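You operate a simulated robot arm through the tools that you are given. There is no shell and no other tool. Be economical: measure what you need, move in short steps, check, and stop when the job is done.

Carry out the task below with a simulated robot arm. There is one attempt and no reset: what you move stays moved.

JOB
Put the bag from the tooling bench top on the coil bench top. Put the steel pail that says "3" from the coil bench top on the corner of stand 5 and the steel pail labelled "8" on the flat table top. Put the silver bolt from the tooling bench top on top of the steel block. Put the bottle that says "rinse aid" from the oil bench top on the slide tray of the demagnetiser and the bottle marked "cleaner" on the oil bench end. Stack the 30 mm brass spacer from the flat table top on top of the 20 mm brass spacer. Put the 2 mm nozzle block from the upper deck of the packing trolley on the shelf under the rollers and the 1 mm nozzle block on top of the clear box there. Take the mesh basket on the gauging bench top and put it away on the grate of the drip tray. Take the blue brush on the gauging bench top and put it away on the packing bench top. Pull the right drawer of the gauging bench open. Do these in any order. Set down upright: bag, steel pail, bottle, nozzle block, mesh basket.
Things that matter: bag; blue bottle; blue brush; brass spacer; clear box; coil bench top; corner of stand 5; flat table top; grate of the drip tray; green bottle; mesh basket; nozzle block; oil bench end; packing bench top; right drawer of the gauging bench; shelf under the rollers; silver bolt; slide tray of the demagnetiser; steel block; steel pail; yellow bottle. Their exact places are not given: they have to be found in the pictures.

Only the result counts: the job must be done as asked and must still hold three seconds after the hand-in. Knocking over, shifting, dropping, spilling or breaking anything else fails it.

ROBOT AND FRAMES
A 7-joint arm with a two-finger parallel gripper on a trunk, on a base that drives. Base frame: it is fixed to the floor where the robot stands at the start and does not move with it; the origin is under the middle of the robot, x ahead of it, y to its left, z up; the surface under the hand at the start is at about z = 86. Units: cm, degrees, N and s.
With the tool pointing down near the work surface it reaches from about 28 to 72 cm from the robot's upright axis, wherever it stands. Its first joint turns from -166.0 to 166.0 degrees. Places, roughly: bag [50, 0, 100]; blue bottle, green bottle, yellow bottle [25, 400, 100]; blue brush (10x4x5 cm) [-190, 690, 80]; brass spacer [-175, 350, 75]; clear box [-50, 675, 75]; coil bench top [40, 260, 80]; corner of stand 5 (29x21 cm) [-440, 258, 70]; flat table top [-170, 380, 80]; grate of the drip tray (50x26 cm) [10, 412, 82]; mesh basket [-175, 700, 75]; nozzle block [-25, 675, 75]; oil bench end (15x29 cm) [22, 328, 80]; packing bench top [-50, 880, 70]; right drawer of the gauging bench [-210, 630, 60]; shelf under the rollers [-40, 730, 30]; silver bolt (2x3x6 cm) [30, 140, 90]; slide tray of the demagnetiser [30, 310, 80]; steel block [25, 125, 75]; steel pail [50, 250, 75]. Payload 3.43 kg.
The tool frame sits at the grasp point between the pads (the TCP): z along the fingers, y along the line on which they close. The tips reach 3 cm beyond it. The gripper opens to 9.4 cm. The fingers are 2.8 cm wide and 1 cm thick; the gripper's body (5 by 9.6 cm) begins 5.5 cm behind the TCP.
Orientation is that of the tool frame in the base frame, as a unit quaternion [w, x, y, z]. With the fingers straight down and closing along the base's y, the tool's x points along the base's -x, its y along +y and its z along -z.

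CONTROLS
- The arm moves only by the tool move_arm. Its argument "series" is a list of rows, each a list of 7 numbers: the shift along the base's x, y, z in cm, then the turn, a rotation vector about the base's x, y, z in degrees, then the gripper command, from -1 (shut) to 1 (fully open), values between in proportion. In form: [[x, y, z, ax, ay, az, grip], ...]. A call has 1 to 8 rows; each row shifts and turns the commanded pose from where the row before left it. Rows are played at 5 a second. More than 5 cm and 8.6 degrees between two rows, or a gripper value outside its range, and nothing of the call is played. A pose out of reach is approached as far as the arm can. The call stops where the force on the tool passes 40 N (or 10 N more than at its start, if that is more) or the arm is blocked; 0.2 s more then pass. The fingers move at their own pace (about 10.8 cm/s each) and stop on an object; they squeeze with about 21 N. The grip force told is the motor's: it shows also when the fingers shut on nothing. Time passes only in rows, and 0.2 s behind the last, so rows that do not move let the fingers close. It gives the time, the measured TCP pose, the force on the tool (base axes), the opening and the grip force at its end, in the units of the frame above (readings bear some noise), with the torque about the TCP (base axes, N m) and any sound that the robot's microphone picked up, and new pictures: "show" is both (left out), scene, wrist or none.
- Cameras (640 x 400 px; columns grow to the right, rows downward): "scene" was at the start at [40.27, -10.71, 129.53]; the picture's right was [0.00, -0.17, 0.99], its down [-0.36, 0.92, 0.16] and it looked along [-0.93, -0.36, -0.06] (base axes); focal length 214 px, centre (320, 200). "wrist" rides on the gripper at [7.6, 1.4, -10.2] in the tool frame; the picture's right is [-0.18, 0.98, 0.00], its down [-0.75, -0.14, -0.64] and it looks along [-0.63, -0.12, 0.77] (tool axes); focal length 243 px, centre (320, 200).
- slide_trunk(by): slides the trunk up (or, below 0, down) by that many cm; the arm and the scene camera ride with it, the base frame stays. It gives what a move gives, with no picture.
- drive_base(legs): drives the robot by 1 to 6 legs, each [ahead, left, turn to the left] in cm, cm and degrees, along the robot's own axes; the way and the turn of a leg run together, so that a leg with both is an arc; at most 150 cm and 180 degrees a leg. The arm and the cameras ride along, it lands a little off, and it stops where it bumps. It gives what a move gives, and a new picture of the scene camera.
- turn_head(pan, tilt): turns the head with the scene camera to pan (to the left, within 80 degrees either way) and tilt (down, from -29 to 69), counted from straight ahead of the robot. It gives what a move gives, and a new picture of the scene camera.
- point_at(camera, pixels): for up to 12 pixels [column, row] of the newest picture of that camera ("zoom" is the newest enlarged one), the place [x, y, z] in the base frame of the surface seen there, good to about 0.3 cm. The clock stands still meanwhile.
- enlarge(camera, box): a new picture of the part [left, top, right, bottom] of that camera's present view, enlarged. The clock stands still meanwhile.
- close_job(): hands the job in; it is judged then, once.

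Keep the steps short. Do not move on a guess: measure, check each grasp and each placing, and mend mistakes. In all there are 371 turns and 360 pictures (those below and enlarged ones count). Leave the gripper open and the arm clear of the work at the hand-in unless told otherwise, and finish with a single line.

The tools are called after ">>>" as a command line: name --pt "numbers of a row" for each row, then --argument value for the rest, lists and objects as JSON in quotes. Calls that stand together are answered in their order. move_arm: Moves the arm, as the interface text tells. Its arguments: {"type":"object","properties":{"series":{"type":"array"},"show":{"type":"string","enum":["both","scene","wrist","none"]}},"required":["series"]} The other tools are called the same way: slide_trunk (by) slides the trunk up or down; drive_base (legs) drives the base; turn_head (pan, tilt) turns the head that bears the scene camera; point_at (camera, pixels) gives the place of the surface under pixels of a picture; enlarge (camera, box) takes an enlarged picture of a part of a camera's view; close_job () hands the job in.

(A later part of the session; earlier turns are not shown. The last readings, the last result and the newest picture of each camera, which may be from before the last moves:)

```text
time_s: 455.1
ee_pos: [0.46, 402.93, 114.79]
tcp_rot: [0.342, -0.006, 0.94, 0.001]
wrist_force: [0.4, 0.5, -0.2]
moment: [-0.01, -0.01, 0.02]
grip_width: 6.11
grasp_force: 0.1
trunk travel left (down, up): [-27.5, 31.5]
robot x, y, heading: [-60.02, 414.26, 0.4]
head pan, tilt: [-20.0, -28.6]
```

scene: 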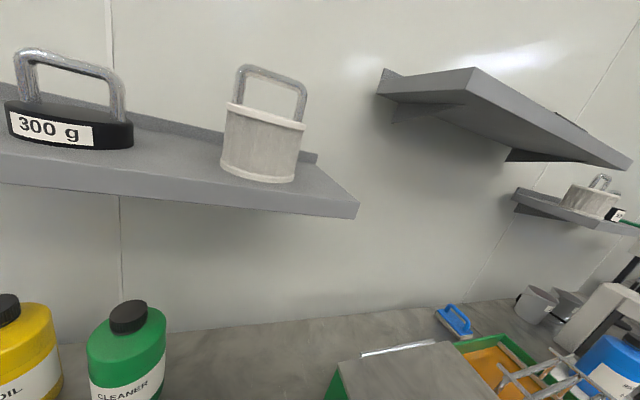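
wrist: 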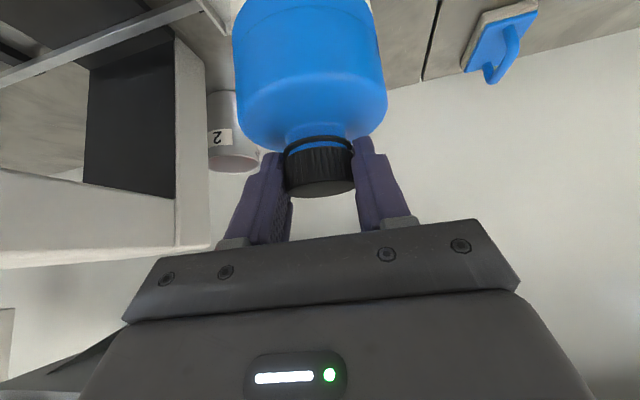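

There is a second, higher shelf (y 330–380), which stopped my rise; nothing seems disturbed. For the green bottle I align y and lower to z≈101.5, then measure its cap.

>>> move_arm --pt "0 4 0 0 0 0 0.2" --pt "0 4 0 0 0 0 0.2" --pt "0 3 -3 0 0 0 0.2" --pt "0 0 -4 0 0 0 0.2" --pt "0 0 -4 0 0 0 0.2" --pt "0 0 -2 0 0 0 0.2" --show "none"

>>> drive_base --legs '[[18, 0, -0.4]]'

>>> turn_head --pan 0 --tilt 5

```text
time_s: 456.4
ee_pos: [0.47, 413.72, 101.43]
tcp_rot: [0.342, -0.008, 0.94, 0.001]
wrist_force: [0.5, 0.4, 0.5]
moment: [0.04, 0.0, 0.02]
grip_width: 5.64
grasp_force: 0.0
trunk travel left (down, up): [-27.5, 31.5]
robot x, y, heading: [-60.03, 414.07, 0.4]
head pan, tilt: [-20.0, -28.6]
```

```text
time_s: 458.0
ee_pos: [19.26, 413.07, 101.71]
tcp_rot: [0.342, -0.001, 0.94, 0.0]
wrist_force: [0.3, 0.6, -0.2]
moment: [0.02, 0.02, 0.0]
grip_width: 5.64
grasp_force: 0.0
trunk travel left (down, up): [-27.5, 31.5]
robot x, y, heading: [-40.98, 414.09, -0.4]
head pan, tilt: [-20.0, -28.6]
```

scene: 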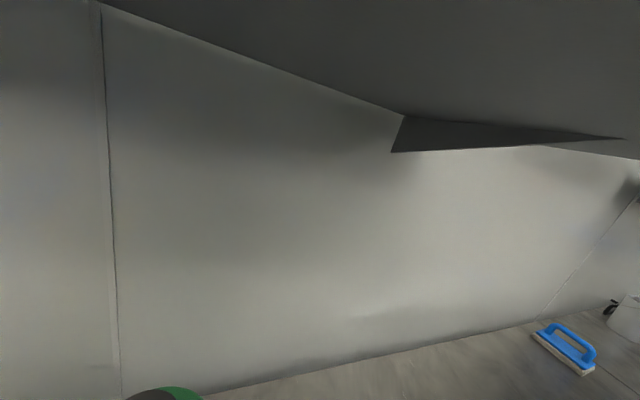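

```text
time_s: 459.0
ee_pos: [19.0, 413.12, 101.61]
tcp_rot: [0.342, -0.002, 0.94, -0.001]
wrist_force: [-1.4, 0.2, 0.3]
moment: [0.0, -0.01, 0.01]
grip_width: 5.66
grasp_force: 0.1
trunk travel left (down, up): [-27.5, 31.5]
robot x, y, heading: [-40.89, 414.45, -0.1]
head pan, tilt: [0.0, 5.0]
```

scene: 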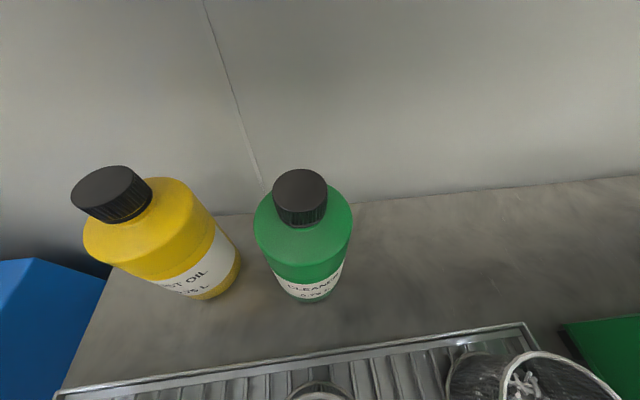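

I measure the cap, then look at the shelf's brackets.

>>> point_at --camera "scene" --pixels '[[300, 180], [300, 212], [278, 205], [325, 205], [300, 175], [255, 230], [351, 230], [300, 232]]'

>>> turn_head --pan -10 --tilt -29

```text
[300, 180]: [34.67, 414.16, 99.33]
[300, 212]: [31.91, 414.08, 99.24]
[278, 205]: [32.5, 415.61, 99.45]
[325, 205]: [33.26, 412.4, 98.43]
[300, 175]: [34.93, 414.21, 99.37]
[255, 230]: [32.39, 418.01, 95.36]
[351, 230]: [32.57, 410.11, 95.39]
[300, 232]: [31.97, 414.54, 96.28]
```

```text
time_s: 460.0
ee_pos: [19.06, 412.89, 101.55]
tcp_rot: [0.342, -0.002, 0.94, -0.001]
wrist_force: [0.3, -0.6, 0.3]
moment: [0.02, -0.01, 0.06]
grip_width: 5.63
grasp_force: 0.1
trunk travel left (down, up): [-27.5, 31.5]
robot x, y, heading: [-41.27, 414.15, -0.5]
head pan, tilt: [-10.0, -28.6]
```

scene: 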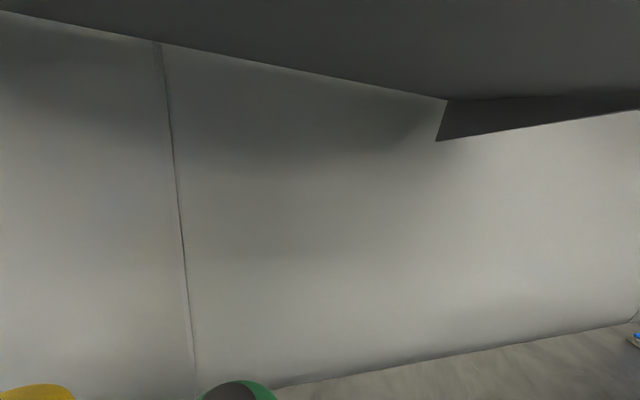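

>>> point_at --camera "scene" --pixels '[[440, 138], [448, 105], [500, 115], [560, 110], [620, 105], [500, 95], [200, 30], [560, 122]]'

```text
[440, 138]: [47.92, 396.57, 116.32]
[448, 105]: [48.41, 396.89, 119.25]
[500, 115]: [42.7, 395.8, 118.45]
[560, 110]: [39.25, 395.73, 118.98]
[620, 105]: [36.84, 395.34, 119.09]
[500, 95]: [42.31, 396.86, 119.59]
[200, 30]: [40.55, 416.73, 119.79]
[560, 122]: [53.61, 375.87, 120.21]
```

I want the underside height of the upper shelf (to learn the head's size from the earlier touch).

>>> turn_head --pan -50 --tilt -29

```text
time_s: 461.0
ee_pos: [19.22, 412.99, 101.69]
tcp_rot: [0.342, -0.002, 0.94, -0.001]
wrist_force: [0.3, 0.1, -0.3]
moment: [0.0, -0.02, 0.0]
grip_width: 5.66
grasp_force: 0.1
trunk travel left (down, up): [-27.5, 31.5]
robot x, y, heading: [-41.22, 414.37, -0.3]
head pan, tilt: [-50.0, -28.6]
```

scene: 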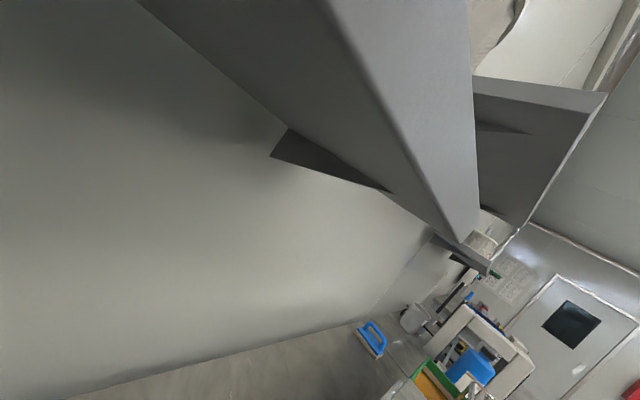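

>>> point_at --camera "scene" --pixels '[[540, 130], [500, 110], [530, 200], [590, 105], [500, 160], [470, 240], [540, 90], [480, 100]]'

```text
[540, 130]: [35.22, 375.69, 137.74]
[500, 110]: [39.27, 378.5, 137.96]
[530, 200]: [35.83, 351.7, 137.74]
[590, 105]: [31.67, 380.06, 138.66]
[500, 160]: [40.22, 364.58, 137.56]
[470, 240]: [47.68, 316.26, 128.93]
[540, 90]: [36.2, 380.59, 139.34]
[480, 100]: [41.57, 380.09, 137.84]
```

The earlier touch tells that nothing sticks higher than ≈15.7 cm above the TCP; so at TCP z≈100 the head passes under the 119.6 underside. I set the head to tilt 35 and go in to the green cap (33.4,414.1).

>>> turn_head --pan 0 --tilt 35

>>> move_arm --pt "4 0.5 0 0 0 0 0.2" --pt "4 0.5 0 0 0 0 0.2" --pt "3.4 0.1 0 0 0 0 0.2" --pt "0 0 0 0 0 0 0.2"

```text
time_s: 462.4
ee_pos: [19.2, 412.98, 101.75]
tcp_rot: [0.343, -0.002, 0.939, -0.001]
wrist_force: [-0.1, 0.4, -0.1]
moment: [0.01, -0.03, -0.02]
grip_width: 5.63
grasp_force: 0.1
trunk travel left (down, up): [-27.5, 31.5]
robot x, y, heading: [-41.38, 413.93, -0.2]
head pan, tilt: [0.0, 35.0]
```

scene: 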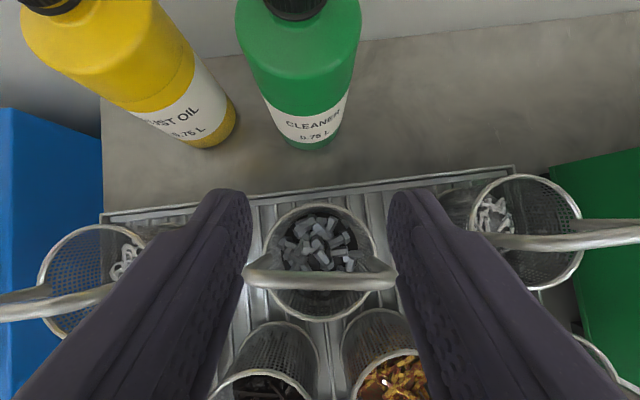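

```text
time_s: 463.4
ee_pos: [30.6, 414.21, 101.82]
tcp_rot: [0.342, -0.001, 0.94, -0.001]
wrist_force: [-0.5, 0.3, -0.1]
moment: [-0.01, 0.02, 0.01]
grip_width: 5.63
grasp_force: 0.0
trunk travel left (down, up): [-27.5, 31.5]
robot x, y, heading: [-41.4, 413.99, -0.7]
head pan, tilt: [0.0, 35.0]
```

scene: 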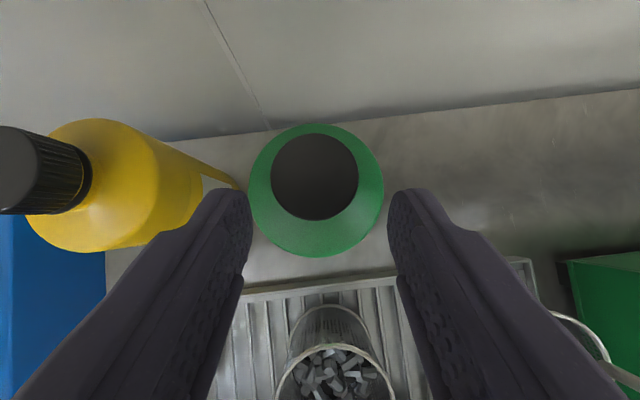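
wrist: 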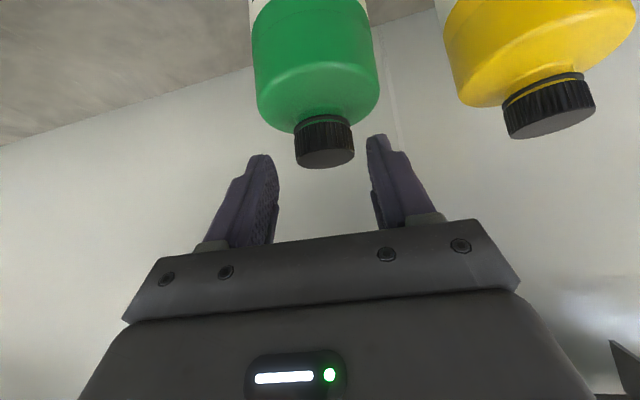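

Centred. I go 2.2 cm further, down 2.8, and close.

>>> move_arm --pt "2.2 0.1 0 0 0 0 0.2" --pt "0 0 -1.4 0 0 0 0.2" --pt "0 0 -1.4 0 0 0 0.2" --pt "0 0 0 0 0 0 0.2" --pt "0 0 0 0 0 0 -0.2" --pt "0 0 0 0 0 0 -0.6" --pt "0 0 0 0 0 0 -1" --pt "0 0 0 0 0 0 -1"

```text
time_s: 465.2
ee_pos: [32.72, 414.27, 98.88]
tcp_rot: [0.342, -0.001, 0.94, -0.001]
wrist_force: [0.2, 3.6, 1.0]
moment: [0.17, 0.01, 0.03]
grip_width: 3.99
grasp_force: 22.0
trunk travel left (down, up): [-27.5, 31.5]
robot x, y, heading: [-41.31, 413.97, -0.3]
head pan, tilt: [0.0, 35.0]
```

scene: 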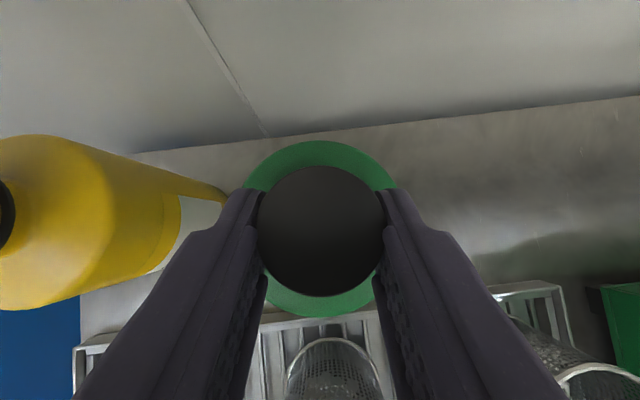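
wrist: 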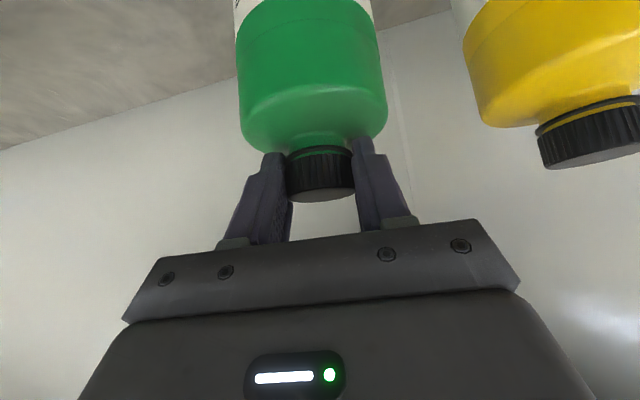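

Gripped. I lift 1.3 cm, then drive the base right (and slightly ahead, as the bench runs skewed) to bring it past the shelf end.

>>> move_arm --pt "0 0 0.7 0 0 0 -1" --pt "0 0 0.8 0 0 0 -1" --pt "0 0 0 0 0 0 -1" --show "none"

>>> drive_base --legs '[[4, -18, 0]]'

```text
time_s: 466.0
ee_pos: [32.88, 414.17, 100.27]
tcp_rot: [0.341, -0.002, 0.94, -0.001]
wrist_force: [0.3, -0.2, -7.9]
moment: [-0.01, 0.11, 0.02]
grip_width: 3.95
grasp_force: 20.8
trunk travel left (down, up): [-27.5, 31.5]
robot x, y, heading: [-41.14, 413.95, -0.6]
head pan, tilt: [0.0, 35.0]
```

```text
time_s: 467.5
ee_pos: [36.72, 396.63, 100.3]
tcp_rot: [0.343, -0.003, 0.939, 0.0]
wrist_force: [0.5, 0.1, -7.3]
moment: [0.01, 0.1, 0.04]
grip_width: 3.96
grasp_force: 21.0
trunk travel left (down, up): [-27.5, 31.5]
robot x, y, heading: [-37.39, 396.22, 0.0]
head pan, tilt: [0.0, 35.0]
```

scene: 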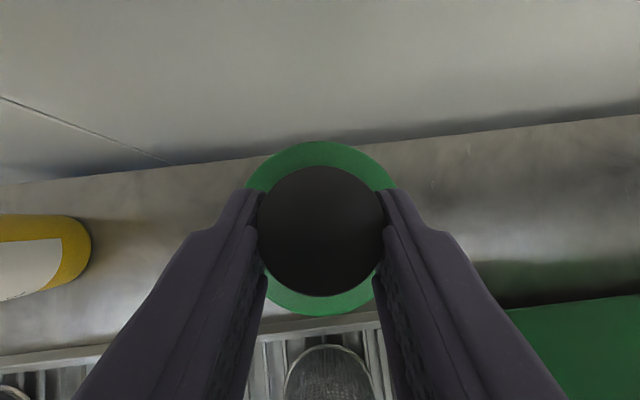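

Passing the bracket without contact. I continue right 20.

>>> drive_base --legs '[[0.5, -20, 0]]'

>>> move_arm --pt "0 0 4 0 0 0 -1" --pt "0 0 4 0 0 0 -1" --pt "0 0 4 0 0 0 -1" --pt "0 0 4 0 0 0 -1" --pt "0 0 2 0 0 0 -1" --show "scene"

```text
time_s: 469.1
ee_pos: [37.2, 376.54, 100.3]
tcp_rot: [0.342, -0.003, 0.94, -0.001]
wrist_force: [0.5, -0.5, -8.2]
moment: [-0.01, 0.07, 0.01]
grip_width: 3.95
grasp_force: 21.1
trunk travel left (down, up): [-27.5, 31.5]
robot x, y, heading: [-36.87, 376.39, 0.1]
head pan, tilt: [0.0, 35.0]
```

scene: 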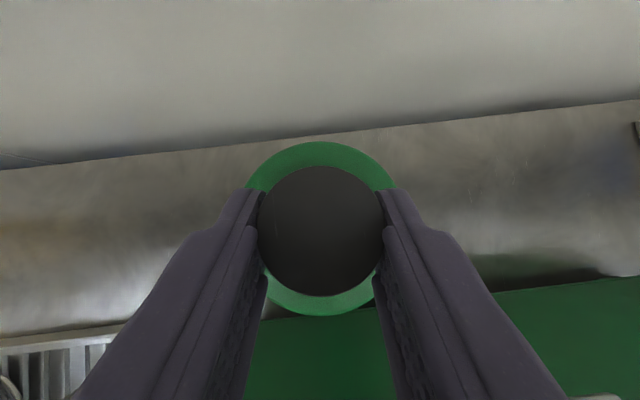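

```text
time_s: 470.3
ee_pos: [37.24, 376.88, 118.53]
tcp_rot: [0.341, -0.003, 0.94, -0.001]
wrist_force: [0.2, 0.5, -8.5]
moment: [-0.04, 0.07, -0.02]
grip_width: 3.97
grasp_force: 20.6
trunk travel left (down, up): [-27.5, 31.5]
robot x, y, heading: [-36.75, 376.47, -0.2]
head pan, tilt: [0.0, 35.0]
```

scene: 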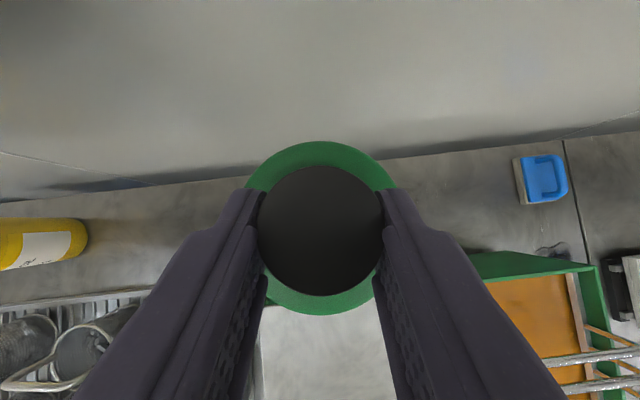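

Past the shelf. I retract 14 cm from under the upper shelf, rise 6, then drive back and right toward the bench end.

>>> move_arm --pt "-4.7 0 0 0 0 0 -1" --pt "-4.7 0 0 0 0 0 -1" --pt "-4.7 0 0 0 0 0 -1" --pt "0 0 4 0 0 0 -1" --pt "0 0 3 0 0 0 -1" --show "none"

>>> drive_base --legs '[[-12, 0, 0], [0, -48, 0]]'

>>> turn_head --pan 0 --tilt 20

```text
time_s: 471.5
ee_pos: [23.21, 376.39, 125.24]
tcp_rot: [0.342, -0.004, 0.94, 0.0]
wrist_force: [-0.8, -0.5, -7.8]
moment: [0.01, 0.1, -0.02]
grip_width: 3.97
grasp_force: 20.9
trunk travel left (down, up): [-27.5, 31.5]
robot x, y, heading: [-36.81, 376.35, -0.2]
head pan, tilt: [0.0, 35.0]
```

```text
time_s: 475.1
ee_pos: [11.28, 328.77, 125.31]
tcp_rot: [0.342, 0.0, 0.94, -0.002]
wrist_force: [-0.5, 0.0, -8.9]
moment: [-0.03, 0.1, 0.0]
grip_width: 3.96
grasp_force: 20.7
trunk travel left (down, up): [-27.5, 31.5]
robot x, y, heading: [-48.86, 329.06, -0.4]
head pan, tilt: [0.0, 35.0]
```

scene: 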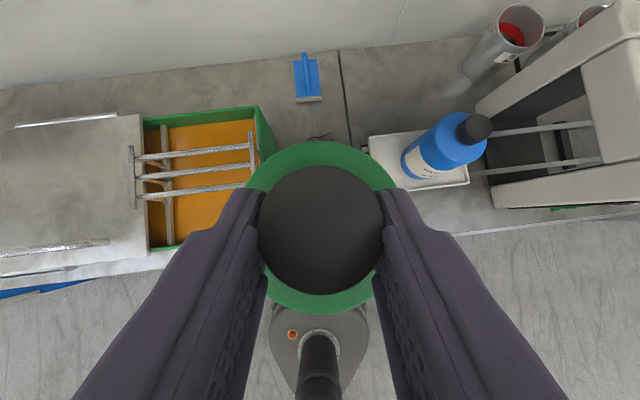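

```text
time_s: 475.9
ee_pos: [11.23, 328.73, 125.29]
tcp_rot: [0.341, 0.0, 0.94, -0.002]
wrist_force: [-0.4, 0.2, -7.7]
moment: [0.03, 0.07, -0.02]
grip_width: 3.94
grasp_force: 21.3
trunk travel left (down, up): [-27.5, 31.5]
robot x, y, heading: [-48.81, 329.39, -0.3]
head pan, tilt: [0.0, 20.0]
```

scene: 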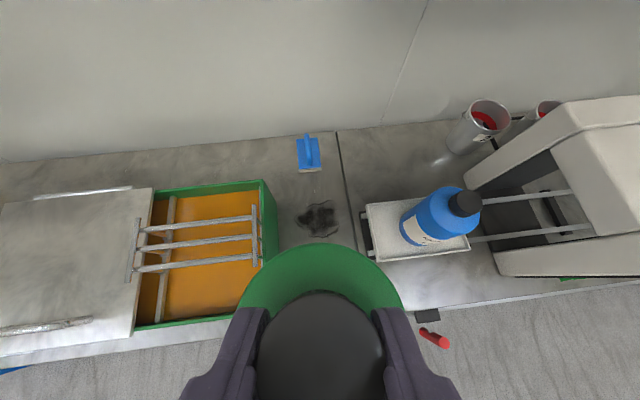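

>>> point_at --camera "scene" --pixels '[[278, 235], [272, 190], [348, 200], [338, 135], [358, 245], [318, 235], [305, 205], [335, 215], [365, 215], [290, 245], [425, 315]]'

```text
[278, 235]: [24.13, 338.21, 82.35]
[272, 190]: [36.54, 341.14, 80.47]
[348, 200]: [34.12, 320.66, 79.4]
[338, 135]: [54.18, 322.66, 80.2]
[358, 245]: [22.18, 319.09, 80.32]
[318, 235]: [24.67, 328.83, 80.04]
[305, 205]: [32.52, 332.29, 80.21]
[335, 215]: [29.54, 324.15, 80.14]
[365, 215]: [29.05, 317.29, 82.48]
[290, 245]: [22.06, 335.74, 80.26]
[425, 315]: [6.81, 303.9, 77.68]
```

Free strip: y 319–337 at x≈20, the stain begins at x≈24.5. I set the bottle at (19.5,328): move and descend.

>>> move_arm --pt "3.7 -0.4 0 0 0 0 -1" --pt "3.7 -0.3 0 0 0 0 -1" --pt "0 0 -5 0 0 0 -1" --pt "0 0 -5 0 0 0 -1" --pt "0 0 -5 0 0 0 -1" --pt "0 0 -5 0 0 0 -1" --pt "0 0 -4 0 0 0 -1" --pt "0 0 0 0 0 0 -1"

```text
time_s: 477.7
ee_pos: [18.57, 328.11, 101.12]
tcp_rot: [0.341, -0.001, 0.94, -0.002]
wrist_force: [-0.2, 0.7, -8.3]
moment: [0.03, 0.13, 0.03]
grip_width: 3.97
grasp_force: 21.2
trunk travel left (down, up): [-27.5, 31.5]
robot x, y, heading: [-48.64, 329.01, -0.5]
head pan, tilt: [0.0, 20.0]
```

scene: 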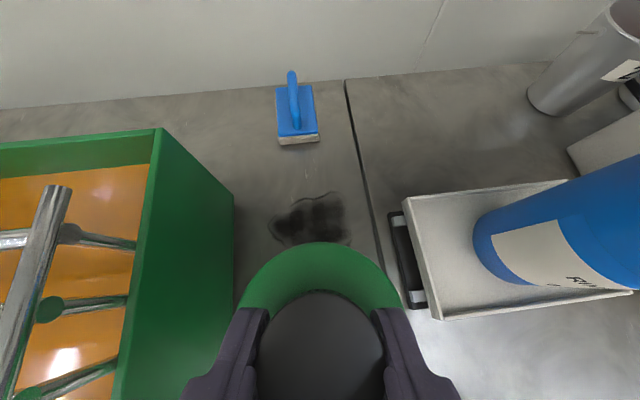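
wrist: 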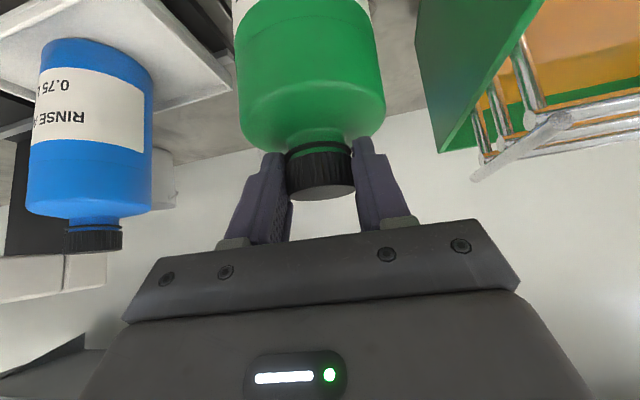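

I lower gently to contact.

>>> move_arm --pt "0 0 -1.3 0 0 0 -1" --pt "0 0 -0.5 0 0 0 -1" --pt "0 0 -0.4 0 0 0 -1" --pt "0 0 -0.3 0 0 0 -1" --pt "0 0 0 0 0 0 -1" --show "none"

```text
time_s: 478.9
ee_pos: [18.63, 327.97, 98.98]
tcp_rot: [0.345, 0.0, 0.939, -0.002]
wrist_force: [3.4, -1.9, 13.9]
moment: [0.09, -0.07, -0.05]
grip_width: 3.96
grasp_force: 21.0
trunk travel left (down, up): [-27.5, 31.5]
robot x, y, heading: [-48.63, 328.84, -0.5]
head pan, tilt: [0.0, 20.0]
```

>>> move_arm --pt "0 0 0.2 0 0 0 -1" --pt "0 0 0 0 0 0 -0.1" --pt "0 0 0 0 0 0 0.2" --pt "0 0 0 0 0 0 0.3" --pt "-2.5 0 3 0 0 0 0.3" --pt "-2.5 0 3 0 0 0 0.3" --pt "-3.5 0 3.5 0 0 0 0.3" --pt "-3.5 0 3.5 0 0 0 0.3" --show "scene"

```text
time_s: 480.7
ee_pos: [6.57, 327.81, 112.23]
tcp_rot: [0.342, -0.001, 0.94, -0.001]
wrist_force: [0.1, 0.7, 0.1]
moment: [-0.02, -0.04, 0.04]
grip_width: 6.1
grasp_force: 0.1
trunk travel left (down, up): [-27.5, 31.5]
robot x, y, heading: [-48.74, 329.52, -0.4]
head pan, tilt: [0.0, 20.0]
```

scene: 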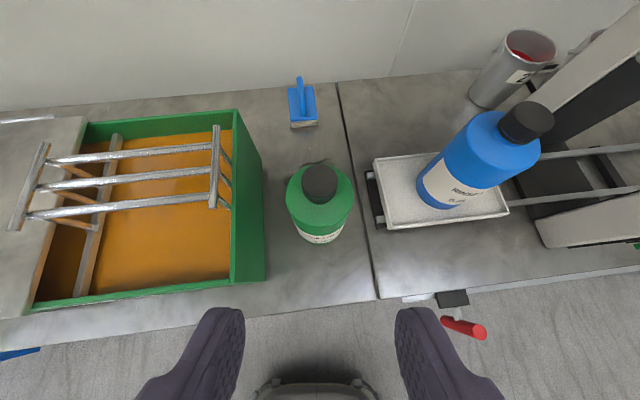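

Cleaner is set. Next the bolt. I straighten the hand and drive back to the tooling bench (y≈140).

>>> move_arm --pt "0 0 1 0 8.2 0 0.3" --pt "0 0 1 0 8.2 0 0.3" --pt "0 0 1 0 8.2 0 0.3" --pt "0 0 1 0 8.2 0 0.3" --pt "0 0 1 0 7.2 0 0.3" --show "none"

>>> drive_base --legs '[[-12, 0, 0.4], [0, -140, 0], [0, -48, 0]]'

>>> turn_head --pan 0 --tilt -20

```text
time_s: 481.9
ee_pos: [6.6, 328.09, 117.2]
tcp_rot: [-0.001, -0.001, 1.0, -0.002]
wrist_force: [0.0, 0.1, 0.6]
moment: [-0.02, -0.01, 0.04]
grip_width: 6.1
grasp_force: 0.0
trunk travel left (down, up): [-27.5, 31.5]
robot x, y, heading: [-48.39, 329.29, -0.2]
head pan, tilt: [0.0, 20.0]
```

```text
time_s: 492.1
ee_pos: [-9.15, 139.65, 117.13]
tcp_rot: [-0.001, 0.007, 1.0, -0.001]
wrist_force: [1.0, -0.1, -0.2]
moment: [0.03, 0.02, 0.01]
grip_width: 6.1
grasp_force: 0.1
trunk travel left (down, up): [-27.5, 31.5]
robot x, y, heading: [-64.23, 141.62, -1.5]
head pan, tilt: [0.0, 20.0]
```

scene: 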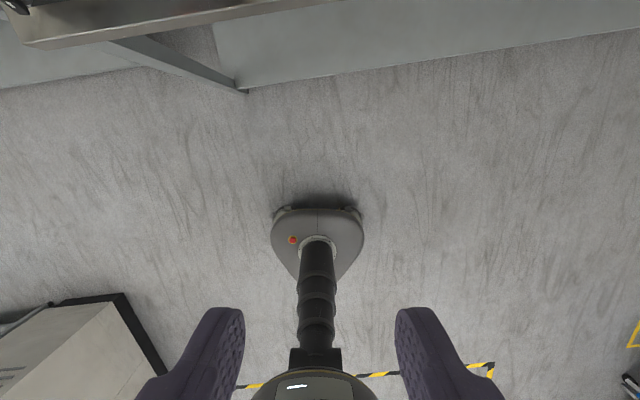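

```text
time_s: 493.2
ee_pos: [-9.06, 139.63, 117.18]
tcp_rot: [0.0, 0.006, 1.0, -0.002]
wrist_force: [-0.4, -0.4, 0.7]
moment: [0.0, 0.02, 0.01]
grip_width: 6.12
grasp_force: 0.1
trunk travel left (down, up): [-27.5, 31.5]
robot x, y, heading: [-64.2, 141.23, -1.6]
head pan, tilt: [0.0, -20.0]
```

scene: 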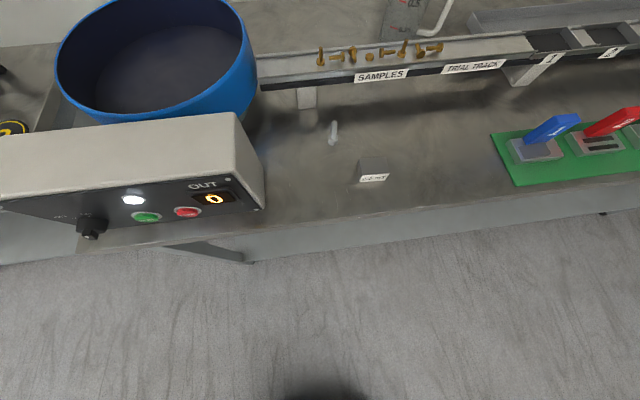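

The bolt (333,130) and steel block (375,170) are in view. I zoom and measure.

>>> enlarge --camera "scene" --box '[290, 90, 430, 200]'

>>> point_at --camera "zoom" --pixels '[[195, 145], [190, 165], [195, 185], [190, 215], [360, 330], [400, 330], [380, 325], [440, 315], [385, 355], [330, 390], [200, 230], [450, 345]]'

```text
3.64 times, centred on (360, 145) of scene
```

zoom: 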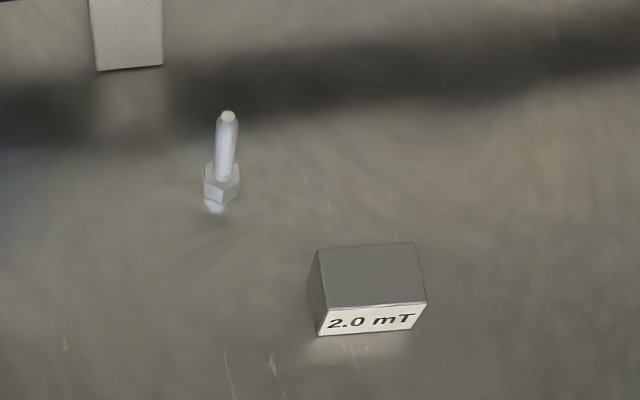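

```text
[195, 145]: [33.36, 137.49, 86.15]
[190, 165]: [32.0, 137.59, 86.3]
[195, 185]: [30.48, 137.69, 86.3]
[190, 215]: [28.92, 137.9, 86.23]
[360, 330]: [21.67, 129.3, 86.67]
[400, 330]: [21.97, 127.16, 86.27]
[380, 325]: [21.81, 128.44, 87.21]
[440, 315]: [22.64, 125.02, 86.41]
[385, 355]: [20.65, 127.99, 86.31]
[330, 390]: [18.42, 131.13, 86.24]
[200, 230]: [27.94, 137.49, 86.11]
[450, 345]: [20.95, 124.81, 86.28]
```

>>> point_at --camera "zoom" --pixels '[[228, 116], [226, 150], [220, 175], [206, 180], [238, 180], [220, 198], [320, 252], [412, 246], [425, 300], [327, 304], [370, 275]]'

>>> drive_base --legs '[[32, -3, 1.6]]'

>>> turn_head --pan 0 --tilt 10

```text
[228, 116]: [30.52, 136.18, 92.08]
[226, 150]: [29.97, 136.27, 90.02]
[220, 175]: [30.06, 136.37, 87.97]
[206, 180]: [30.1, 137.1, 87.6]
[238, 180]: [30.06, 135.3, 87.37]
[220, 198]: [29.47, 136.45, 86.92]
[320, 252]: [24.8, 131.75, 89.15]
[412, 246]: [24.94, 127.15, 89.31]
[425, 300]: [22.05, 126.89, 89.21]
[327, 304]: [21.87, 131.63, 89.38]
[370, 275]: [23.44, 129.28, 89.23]
```

```text
time_s: 495.4
ee_pos: [23.36, 137.76, 117.07]
tcp_rot: [0.0, -0.006, 1.0, -0.002]
wrist_force: [-0.2, -0.1, -0.1]
moment: [0.04, 0.01, 0.02]
grip_width: 6.14
grasp_force: 0.0
trunk travel left (down, up): [-27.5, 31.5]
robot x, y, heading: [-31.87, 138.07, -0.0]
head pan, tilt: [0.0, -20.0]
```

scene: 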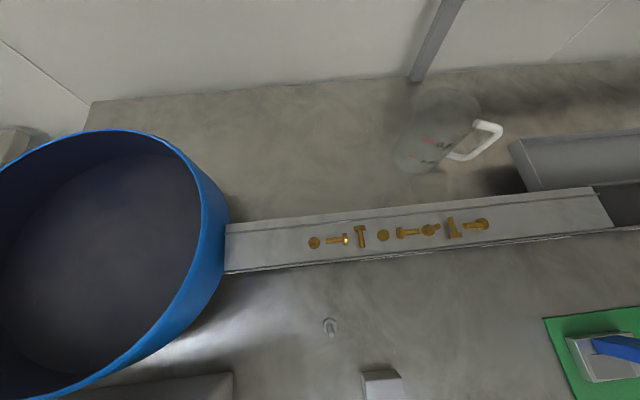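

```text
time_s: 496.3
ee_pos: [23.23, 137.82, 117.16]
tcp_rot: [0.0, -0.006, 1.0, -0.001]
wrist_force: [0.5, 0.9, -0.2]
moment: [-0.03, -0.01, 0.04]
grip_width: 6.12
grasp_force: 0.1
trunk travel left (down, up): [-27.5, 31.5]
robot x, y, heading: [-32.49, 138.04, 0.1]
head pan, tilt: [0.0, 10.0]
```

scene: 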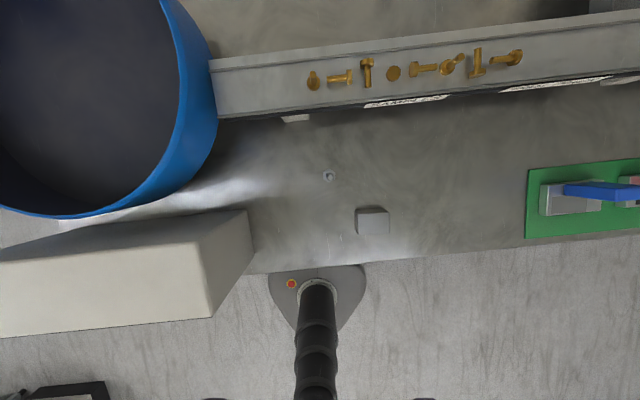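

Bolt: standing on its hex head at (30.4,136.3), shank z 88–92. Block top: centre (23.4,129.4), z 89.2. I move above the bolt.

>>> move_arm --pt "3.6 -0.7 0 0 0 0 0" --pt "3.5 -0.8 0 0 0 0 0" --pt "0 0 -5 0 0 0 0" --pt "0 0 -5 0 0 0 0" --pt "0 0 -5 0 0 0 0" --pt "0 0 -4 0 0 0 0" --pt "0 0 0 0 0 0 0" --show "wrist"

>>> turn_head --pan 0 --tilt 35

```text
time_s: 497.9
ee_pos: [29.95, 136.38, 98.19]
tcp_rot: [0.0, -0.005, 1.0, -0.002]
wrist_force: [-0.6, -0.5, -0.6]
moment: [-0.02, 0.0, 0.01]
grip_width: 4.7
grasp_force: 0.1
trunk travel left (down, up): [-27.5, 31.5]
robot x, y, heading: [-32.03, 138.7, 0.4]
head pan, tilt: [0.0, 10.0]
```

wrist: 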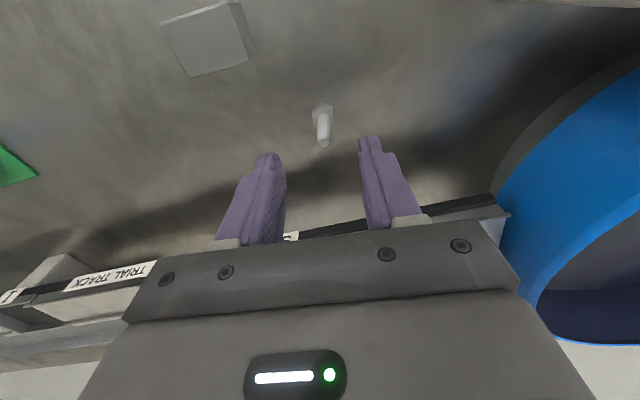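

```text
time_s: 498.8
ee_pos: [30.0, 136.26, 98.19]
tcp_rot: [0.0, -0.007, 1.0, -0.002]
wrist_force: [-0.6, 0.5, 0.0]
moment: [0.02, -0.04, 0.01]
grip_width: 4.72
grasp_force: 0.0
trunk travel left (down, up): [-27.5, 31.5]
robot x, y, heading: [-32.2, 138.17, -0.3]
head pan, tilt: [0.0, 35.0]
```

scene: 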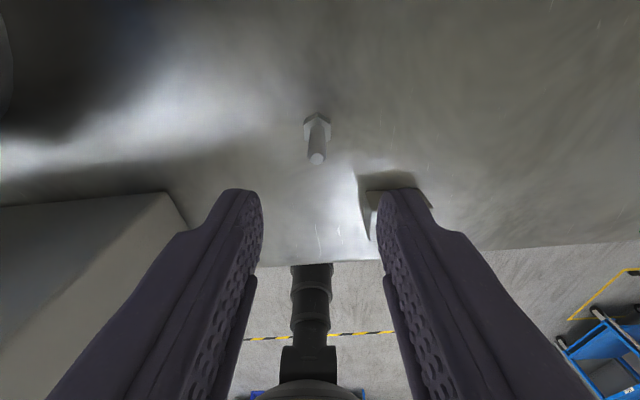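

>>> point_at --camera "scene" --pixels '[[317, 157], [317, 140], [306, 123], [329, 123], [318, 115], [317, 130]]'

>>> enlarge --camera "scene" --box '[280, 90, 360, 180]'

```text
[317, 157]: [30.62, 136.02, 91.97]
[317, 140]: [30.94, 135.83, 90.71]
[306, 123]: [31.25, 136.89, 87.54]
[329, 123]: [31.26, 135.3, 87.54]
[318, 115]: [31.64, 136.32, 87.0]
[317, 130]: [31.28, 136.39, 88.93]
```

```text
4.44 times, centred on (320, 135) of scene
```

zoom: 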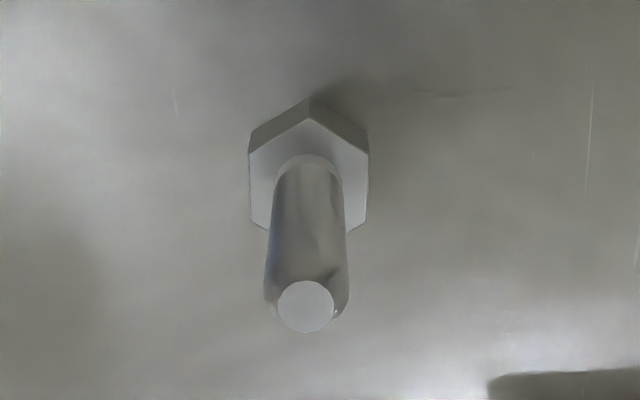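

Bolt axis at (30.5,136.1). I correct and descend to z≈91.2, then close gently.

>>> move_arm --pt "0.5 -0.15 -3 0 0 0 0" --pt "0 0 -2.5 0 0 0 0" --pt "0 0 -1.5 0 0 0 0" --pt "0 0 0 0 0 0 -0.4" --pt "0 0 0 0 0 0 -0.7" --pt "0 0 0 0 0 0 -1" --pt "0 0 0 0 0 0 -1"

```text
time_s: 500.4
ee_pos: [30.68, 136.14, 91.25]
tcp_rot: [0.0, -0.006, 1.0, -0.001]
wrist_force: [1.1, 1.1, 0.4]
moment: [0.04, -0.02, 0.0]
grip_width: 1.01
grasp_force: 21.1
trunk travel left (down, up): [-27.5, 31.5]
robot x, y, heading: [-32.09, 138.14, 0.1]
head pan, tilt: [0.0, 35.0]
```

scene: 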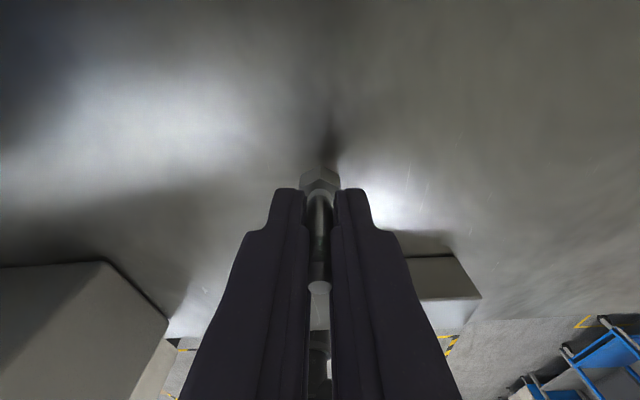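
wrist: 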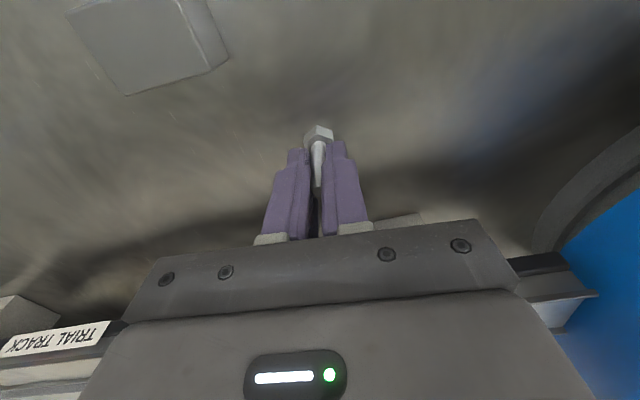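

Gripped the shank (1.0 cm). I lift 8 cm and move over the block.

>>> move_arm --pt "0 0 3 0 0 0 -1" --pt "0 0 5 0 0 0 -1" --pt "-3.5 -3.4 0 0 0 0 -1" --pt "-3.5 -3.4 0 0 0 0 -1" --pt "0 0 -2 0 0 0 -1" --pt "0 0 0 0 0 0 -1"

```text
time_s: 501.8
ee_pos: [23.9, 129.32, 97.27]
tcp_rot: [0.0, -0.006, 1.0, -0.002]
wrist_force: [0.4, -0.8, 0.2]
moment: [0.03, -0.01, 0.01]
grip_width: 1.0
grasp_force: 21.1
trunk travel left (down, up): [-27.5, 31.5]
robot x, y, heading: [-32.22, 137.88, 0.2]
head pan, tilt: [0.0, 35.0]
```

scene: 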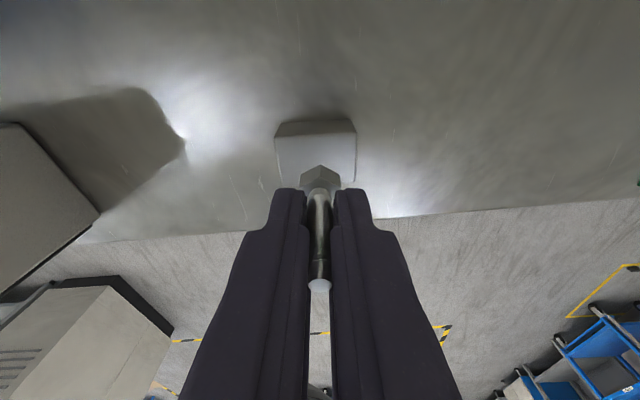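
wrist: 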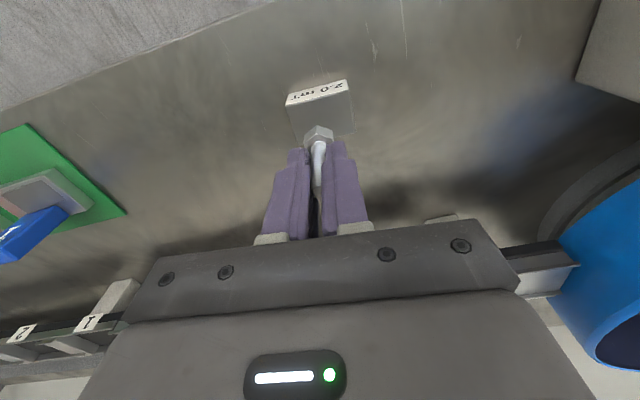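

I check block and bolt positions from this view.

>>> point_at --camera "scene" --pixels '[[280, 140], [352, 138], [283, 175], [316, 133], [353, 175], [319, 170], [319, 284]]'

```text
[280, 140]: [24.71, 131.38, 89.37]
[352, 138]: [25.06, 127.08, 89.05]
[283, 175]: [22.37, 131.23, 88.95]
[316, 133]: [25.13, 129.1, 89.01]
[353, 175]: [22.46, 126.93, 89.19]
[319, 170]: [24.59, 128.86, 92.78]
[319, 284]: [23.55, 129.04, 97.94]
```

Bolt axis (23.6,129.1) over block centre (23.5,129.2). I lower to contact.

>>> move_arm --pt "-0.1 0.1 -2 0 0 0 -1" --pt "0 0 -0.6 0 0 0 -1" --pt "0 0 -0.25 0 0 0 -1" --pt "0 0 -0.2 0 0 0 -1" --pt "0 0 0 0 0 0 -1" --show "none"

```text
time_s: 503.0
ee_pos: [23.77, 129.47, 94.2]
tcp_rot: [0.001, -0.006, 1.0, -0.002]
wrist_force: [1.6, 1.2, 10.2]
moment: [0.18, -0.03, -0.01]
grip_width: 1.01
grasp_force: 21.1
trunk travel left (down, up): [-27.5, 31.5]
robot x, y, heading: [-32.22, 138.59, 0.1]
head pan, tilt: [0.0, 35.0]
```

Contact (10 N). I open slowly and rise.

>>> move_arm --pt "0 0 0.1 0 0 0 -0.9" --pt "0 0 0 0 0 0 -0.6" --pt "0 0 0 0 0 0 -0.3" --pt "0 0 0 0 0 0 -0.1" --pt "0 0 4 0 0 0 -0.1" --pt "0 0 5 0 0 0 -0.1" --pt "0 0 5 0 0 0 -0.1" --show "scene"

>>> enlarge --camera "scene" --box '[260, 80, 380, 180]'

```text
time_s: 504.6
ee_pos: [23.76, 129.39, 108.21]
tcp_rot: [0.0, -0.007, 1.0, 0.0]
wrist_force: [0.3, 0.2, -0.1]
moment: [-0.01, 0.01, -0.01]
grip_width: 4.23
grasp_force: 0.0
trunk travel left (down, up): [-27.5, 31.5]
robot x, y, heading: [-32.16, 138.1, 0.3]
head pan, tilt: [0.0, 35.0]
```

scene: 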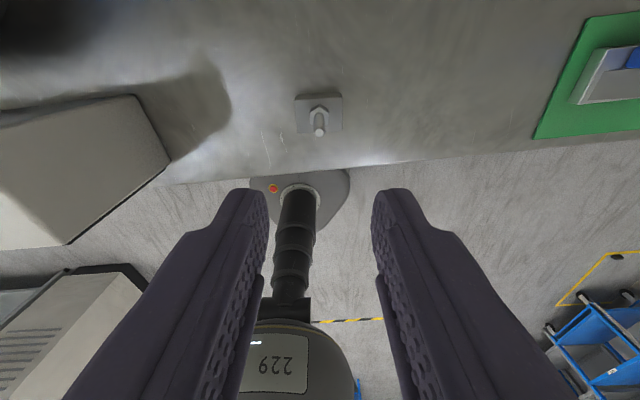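

```text
4.00 times, centred on (320, 130) of scene
```

zoom: 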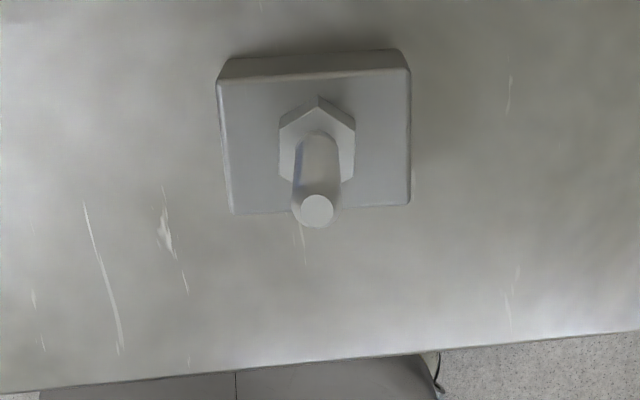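

The bolt stands on the block. Last is pail "3". I drive back and left to y≈262, then tilt the hand to look.

>>> drive_base --legs '[[-26, 0, 0], [0, 120, 0]]'

>>> move_arm --pt "0 0 0 0 -8.2 0 0.2" --pt "0 0 0 0 -8.2 0 0.2" --pt "0 0 0 0 -8.2 0 0.2" --pt "0 0 0 0 -8.2 0 0.2" --pt "0 0 0 0 -7.2 0 0.2" --show "none"

>>> turn_head --pan 0 --tilt -10

```text
time_s: 512.1
ee_pos: [-2.34, 247.54, 108.09]
tcp_rot: [0.001, -0.002, 1.0, -0.002]
wrist_force: [-0.8, 0.1, -0.1]
moment: [0.0, 0.02, 0.0]
grip_width: 4.22
grasp_force: 0.1
trunk travel left (down, up): [-27.5, 31.5]
robot x, y, heading: [-58.42, 256.73, -0.2]
head pan, tilt: [0.0, 35.0]
```

scene: 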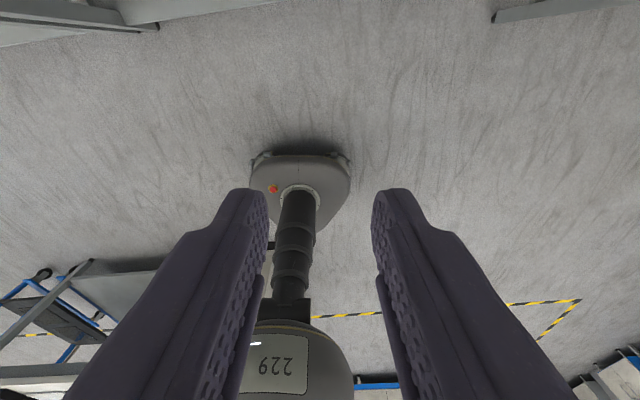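

```text
time_s: 513.3
ee_pos: [-2.4, 247.53, 108.25]
tcp_rot: [0.342, 0.0, 0.94, -0.002]
wrist_force: [0.1, -0.2, -0.7]
moment: [0.0, -0.03, 0.0]
grip_width: 5.65
grasp_force: 0.2
trunk travel left (down, up): [-27.5, 31.5]
robot x, y, heading: [-58.25, 256.81, -0.4]
head pan, tilt: [0.0, 35.0]
```

```text
time_s: 514.4
ee_pos: [-2.31, 247.6, 108.14]
tcp_rot: [0.341, -0.001, 0.94, -0.002]
wrist_force: [0.2, 0.0, -1.3]
moment: [0.03, -0.04, 0.0]
grip_width: 5.63
grasp_force: 0.0
trunk travel left (down, up): [-27.5, 31.5]
robot x, y, heading: [-58.21, 256.89, -0.4]
head pan, tilt: [0.0, -10.0]
```

scene: 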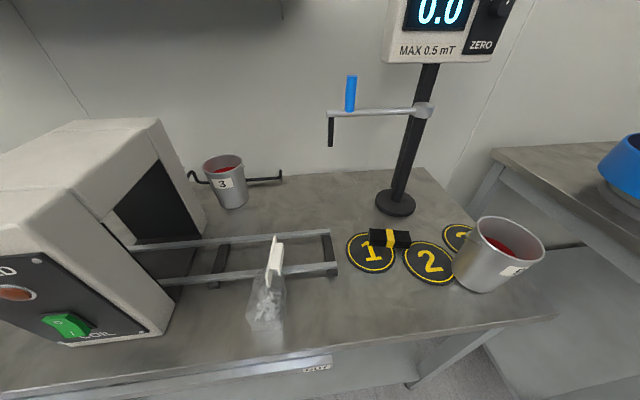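

>>> enlarge --camera "scene" --box '[160, 130, 320, 240]'

>>> point_at --camera "scene" --pixels '[[204, 166], [243, 164], [222, 156], [223, 176], [232, 207], [220, 205], [190, 175], [265, 180], [280, 178], [155, 120], [195, 230], [170, 300]]'

```text
3.64 times, centred on (240, 185) of scene
```

zoom: 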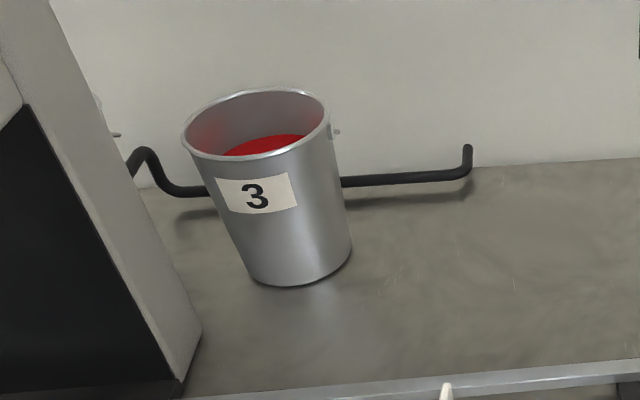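

```text
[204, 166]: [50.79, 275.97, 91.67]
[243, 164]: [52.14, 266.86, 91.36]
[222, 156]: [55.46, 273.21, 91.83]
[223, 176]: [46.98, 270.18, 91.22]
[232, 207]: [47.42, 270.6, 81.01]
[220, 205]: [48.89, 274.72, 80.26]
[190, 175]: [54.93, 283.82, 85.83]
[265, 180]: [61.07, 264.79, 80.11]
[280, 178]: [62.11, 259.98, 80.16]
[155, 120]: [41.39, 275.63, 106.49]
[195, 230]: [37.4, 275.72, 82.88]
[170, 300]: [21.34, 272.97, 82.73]
```

>>> point_at --camera "zoom" --pixels '[[335, 132], [328, 125], [325, 105], [322, 140], [310, 150], [185, 140], [255, 92], [250, 157]]'

```text
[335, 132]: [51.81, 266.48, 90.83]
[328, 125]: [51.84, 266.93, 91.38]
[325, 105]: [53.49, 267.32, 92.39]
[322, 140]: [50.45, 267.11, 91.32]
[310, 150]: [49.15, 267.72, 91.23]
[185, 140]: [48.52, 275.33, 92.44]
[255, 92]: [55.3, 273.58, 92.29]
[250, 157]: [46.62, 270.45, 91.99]
```

An ear sits at the right side (51.8,266.5). I'll pinch the wall behind it, with the hand yawed 30° (pinch point ≈(53.5,267.6)), coming from the open right-front side. I retract the arm 12 cm, turn the base 17.5° and move in.

>>> move_arm --pt "-4 1.5 0 0 0 0 0.2" --pt "-4 1.5 0 0 0 0 0.2" --pt "-4 1.5 0 0 0 0 0.2" --show "none"

>>> drive_base --legs '[[0, 0, 17.8], [35, -22.5, 0]]'

>>> turn_head --pan 0 --tilt 0

```text
time_s: 515.2
ee_pos: [-14.56, 252.0, 108.3]
tcp_rot: [0.342, 0.0, 0.94, -0.002]
wrist_force: [0.3, -0.6, 0.4]
moment: [0.0, 0.0, 0.03]
grip_width: 5.62
grasp_force: 0.1
trunk travel left (down, up): [-27.5, 31.5]
robot x, y, heading: [-58.32, 256.88, -0.3]
head pan, tilt: [0.0, -10.0]
```

```text
time_s: 518.8
ee_pos: [25.15, 255.69, 108.29]
tcp_rot: [0.338, -0.148, 0.928, 0.052]
wrist_force: [-0.4, -0.1, -0.2]
moment: [0.01, 0.02, 0.01]
grip_width: 5.66
grasp_force: 0.0
trunk travel left (down, up): [-27.5, 31.5]
robot x, y, heading: [-18.05, 246.72, 17.8]
head pan, tilt: [0.0, -10.0]
```

scene: 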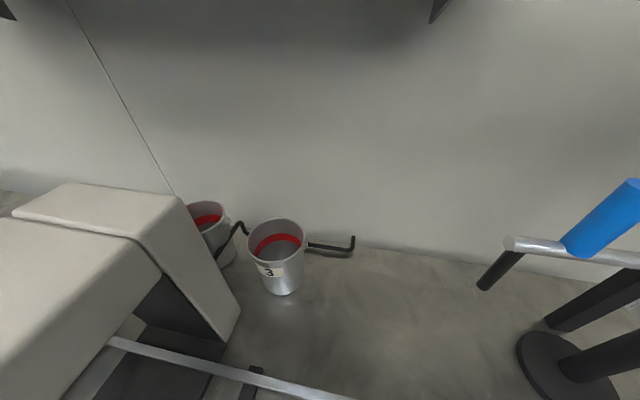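

```text
time_s: 519.5
ee_pos: [25.23, 255.83, 108.29]
tcp_rot: [0.338, -0.149, 0.928, 0.051]
wrist_force: [-0.4, -0.5, 0.1]
moment: [-0.03, 0.01, -0.02]
grip_width: 5.65
grasp_force: 0.1
trunk travel left (down, up): [-27.5, 31.5]
robot x, y, heading: [-18.15, 246.56, 17.7]
head pan, tilt: [0.0, 0.0]
```

scene: 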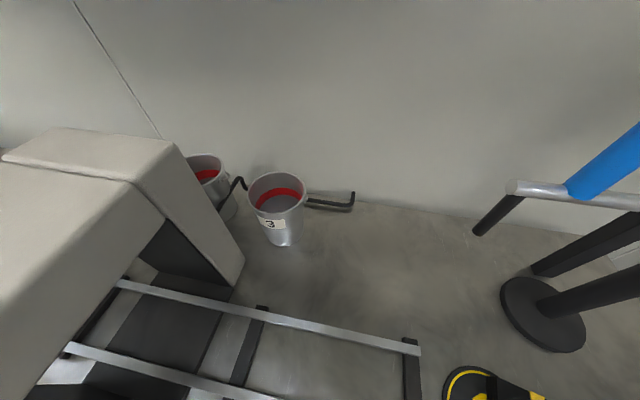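

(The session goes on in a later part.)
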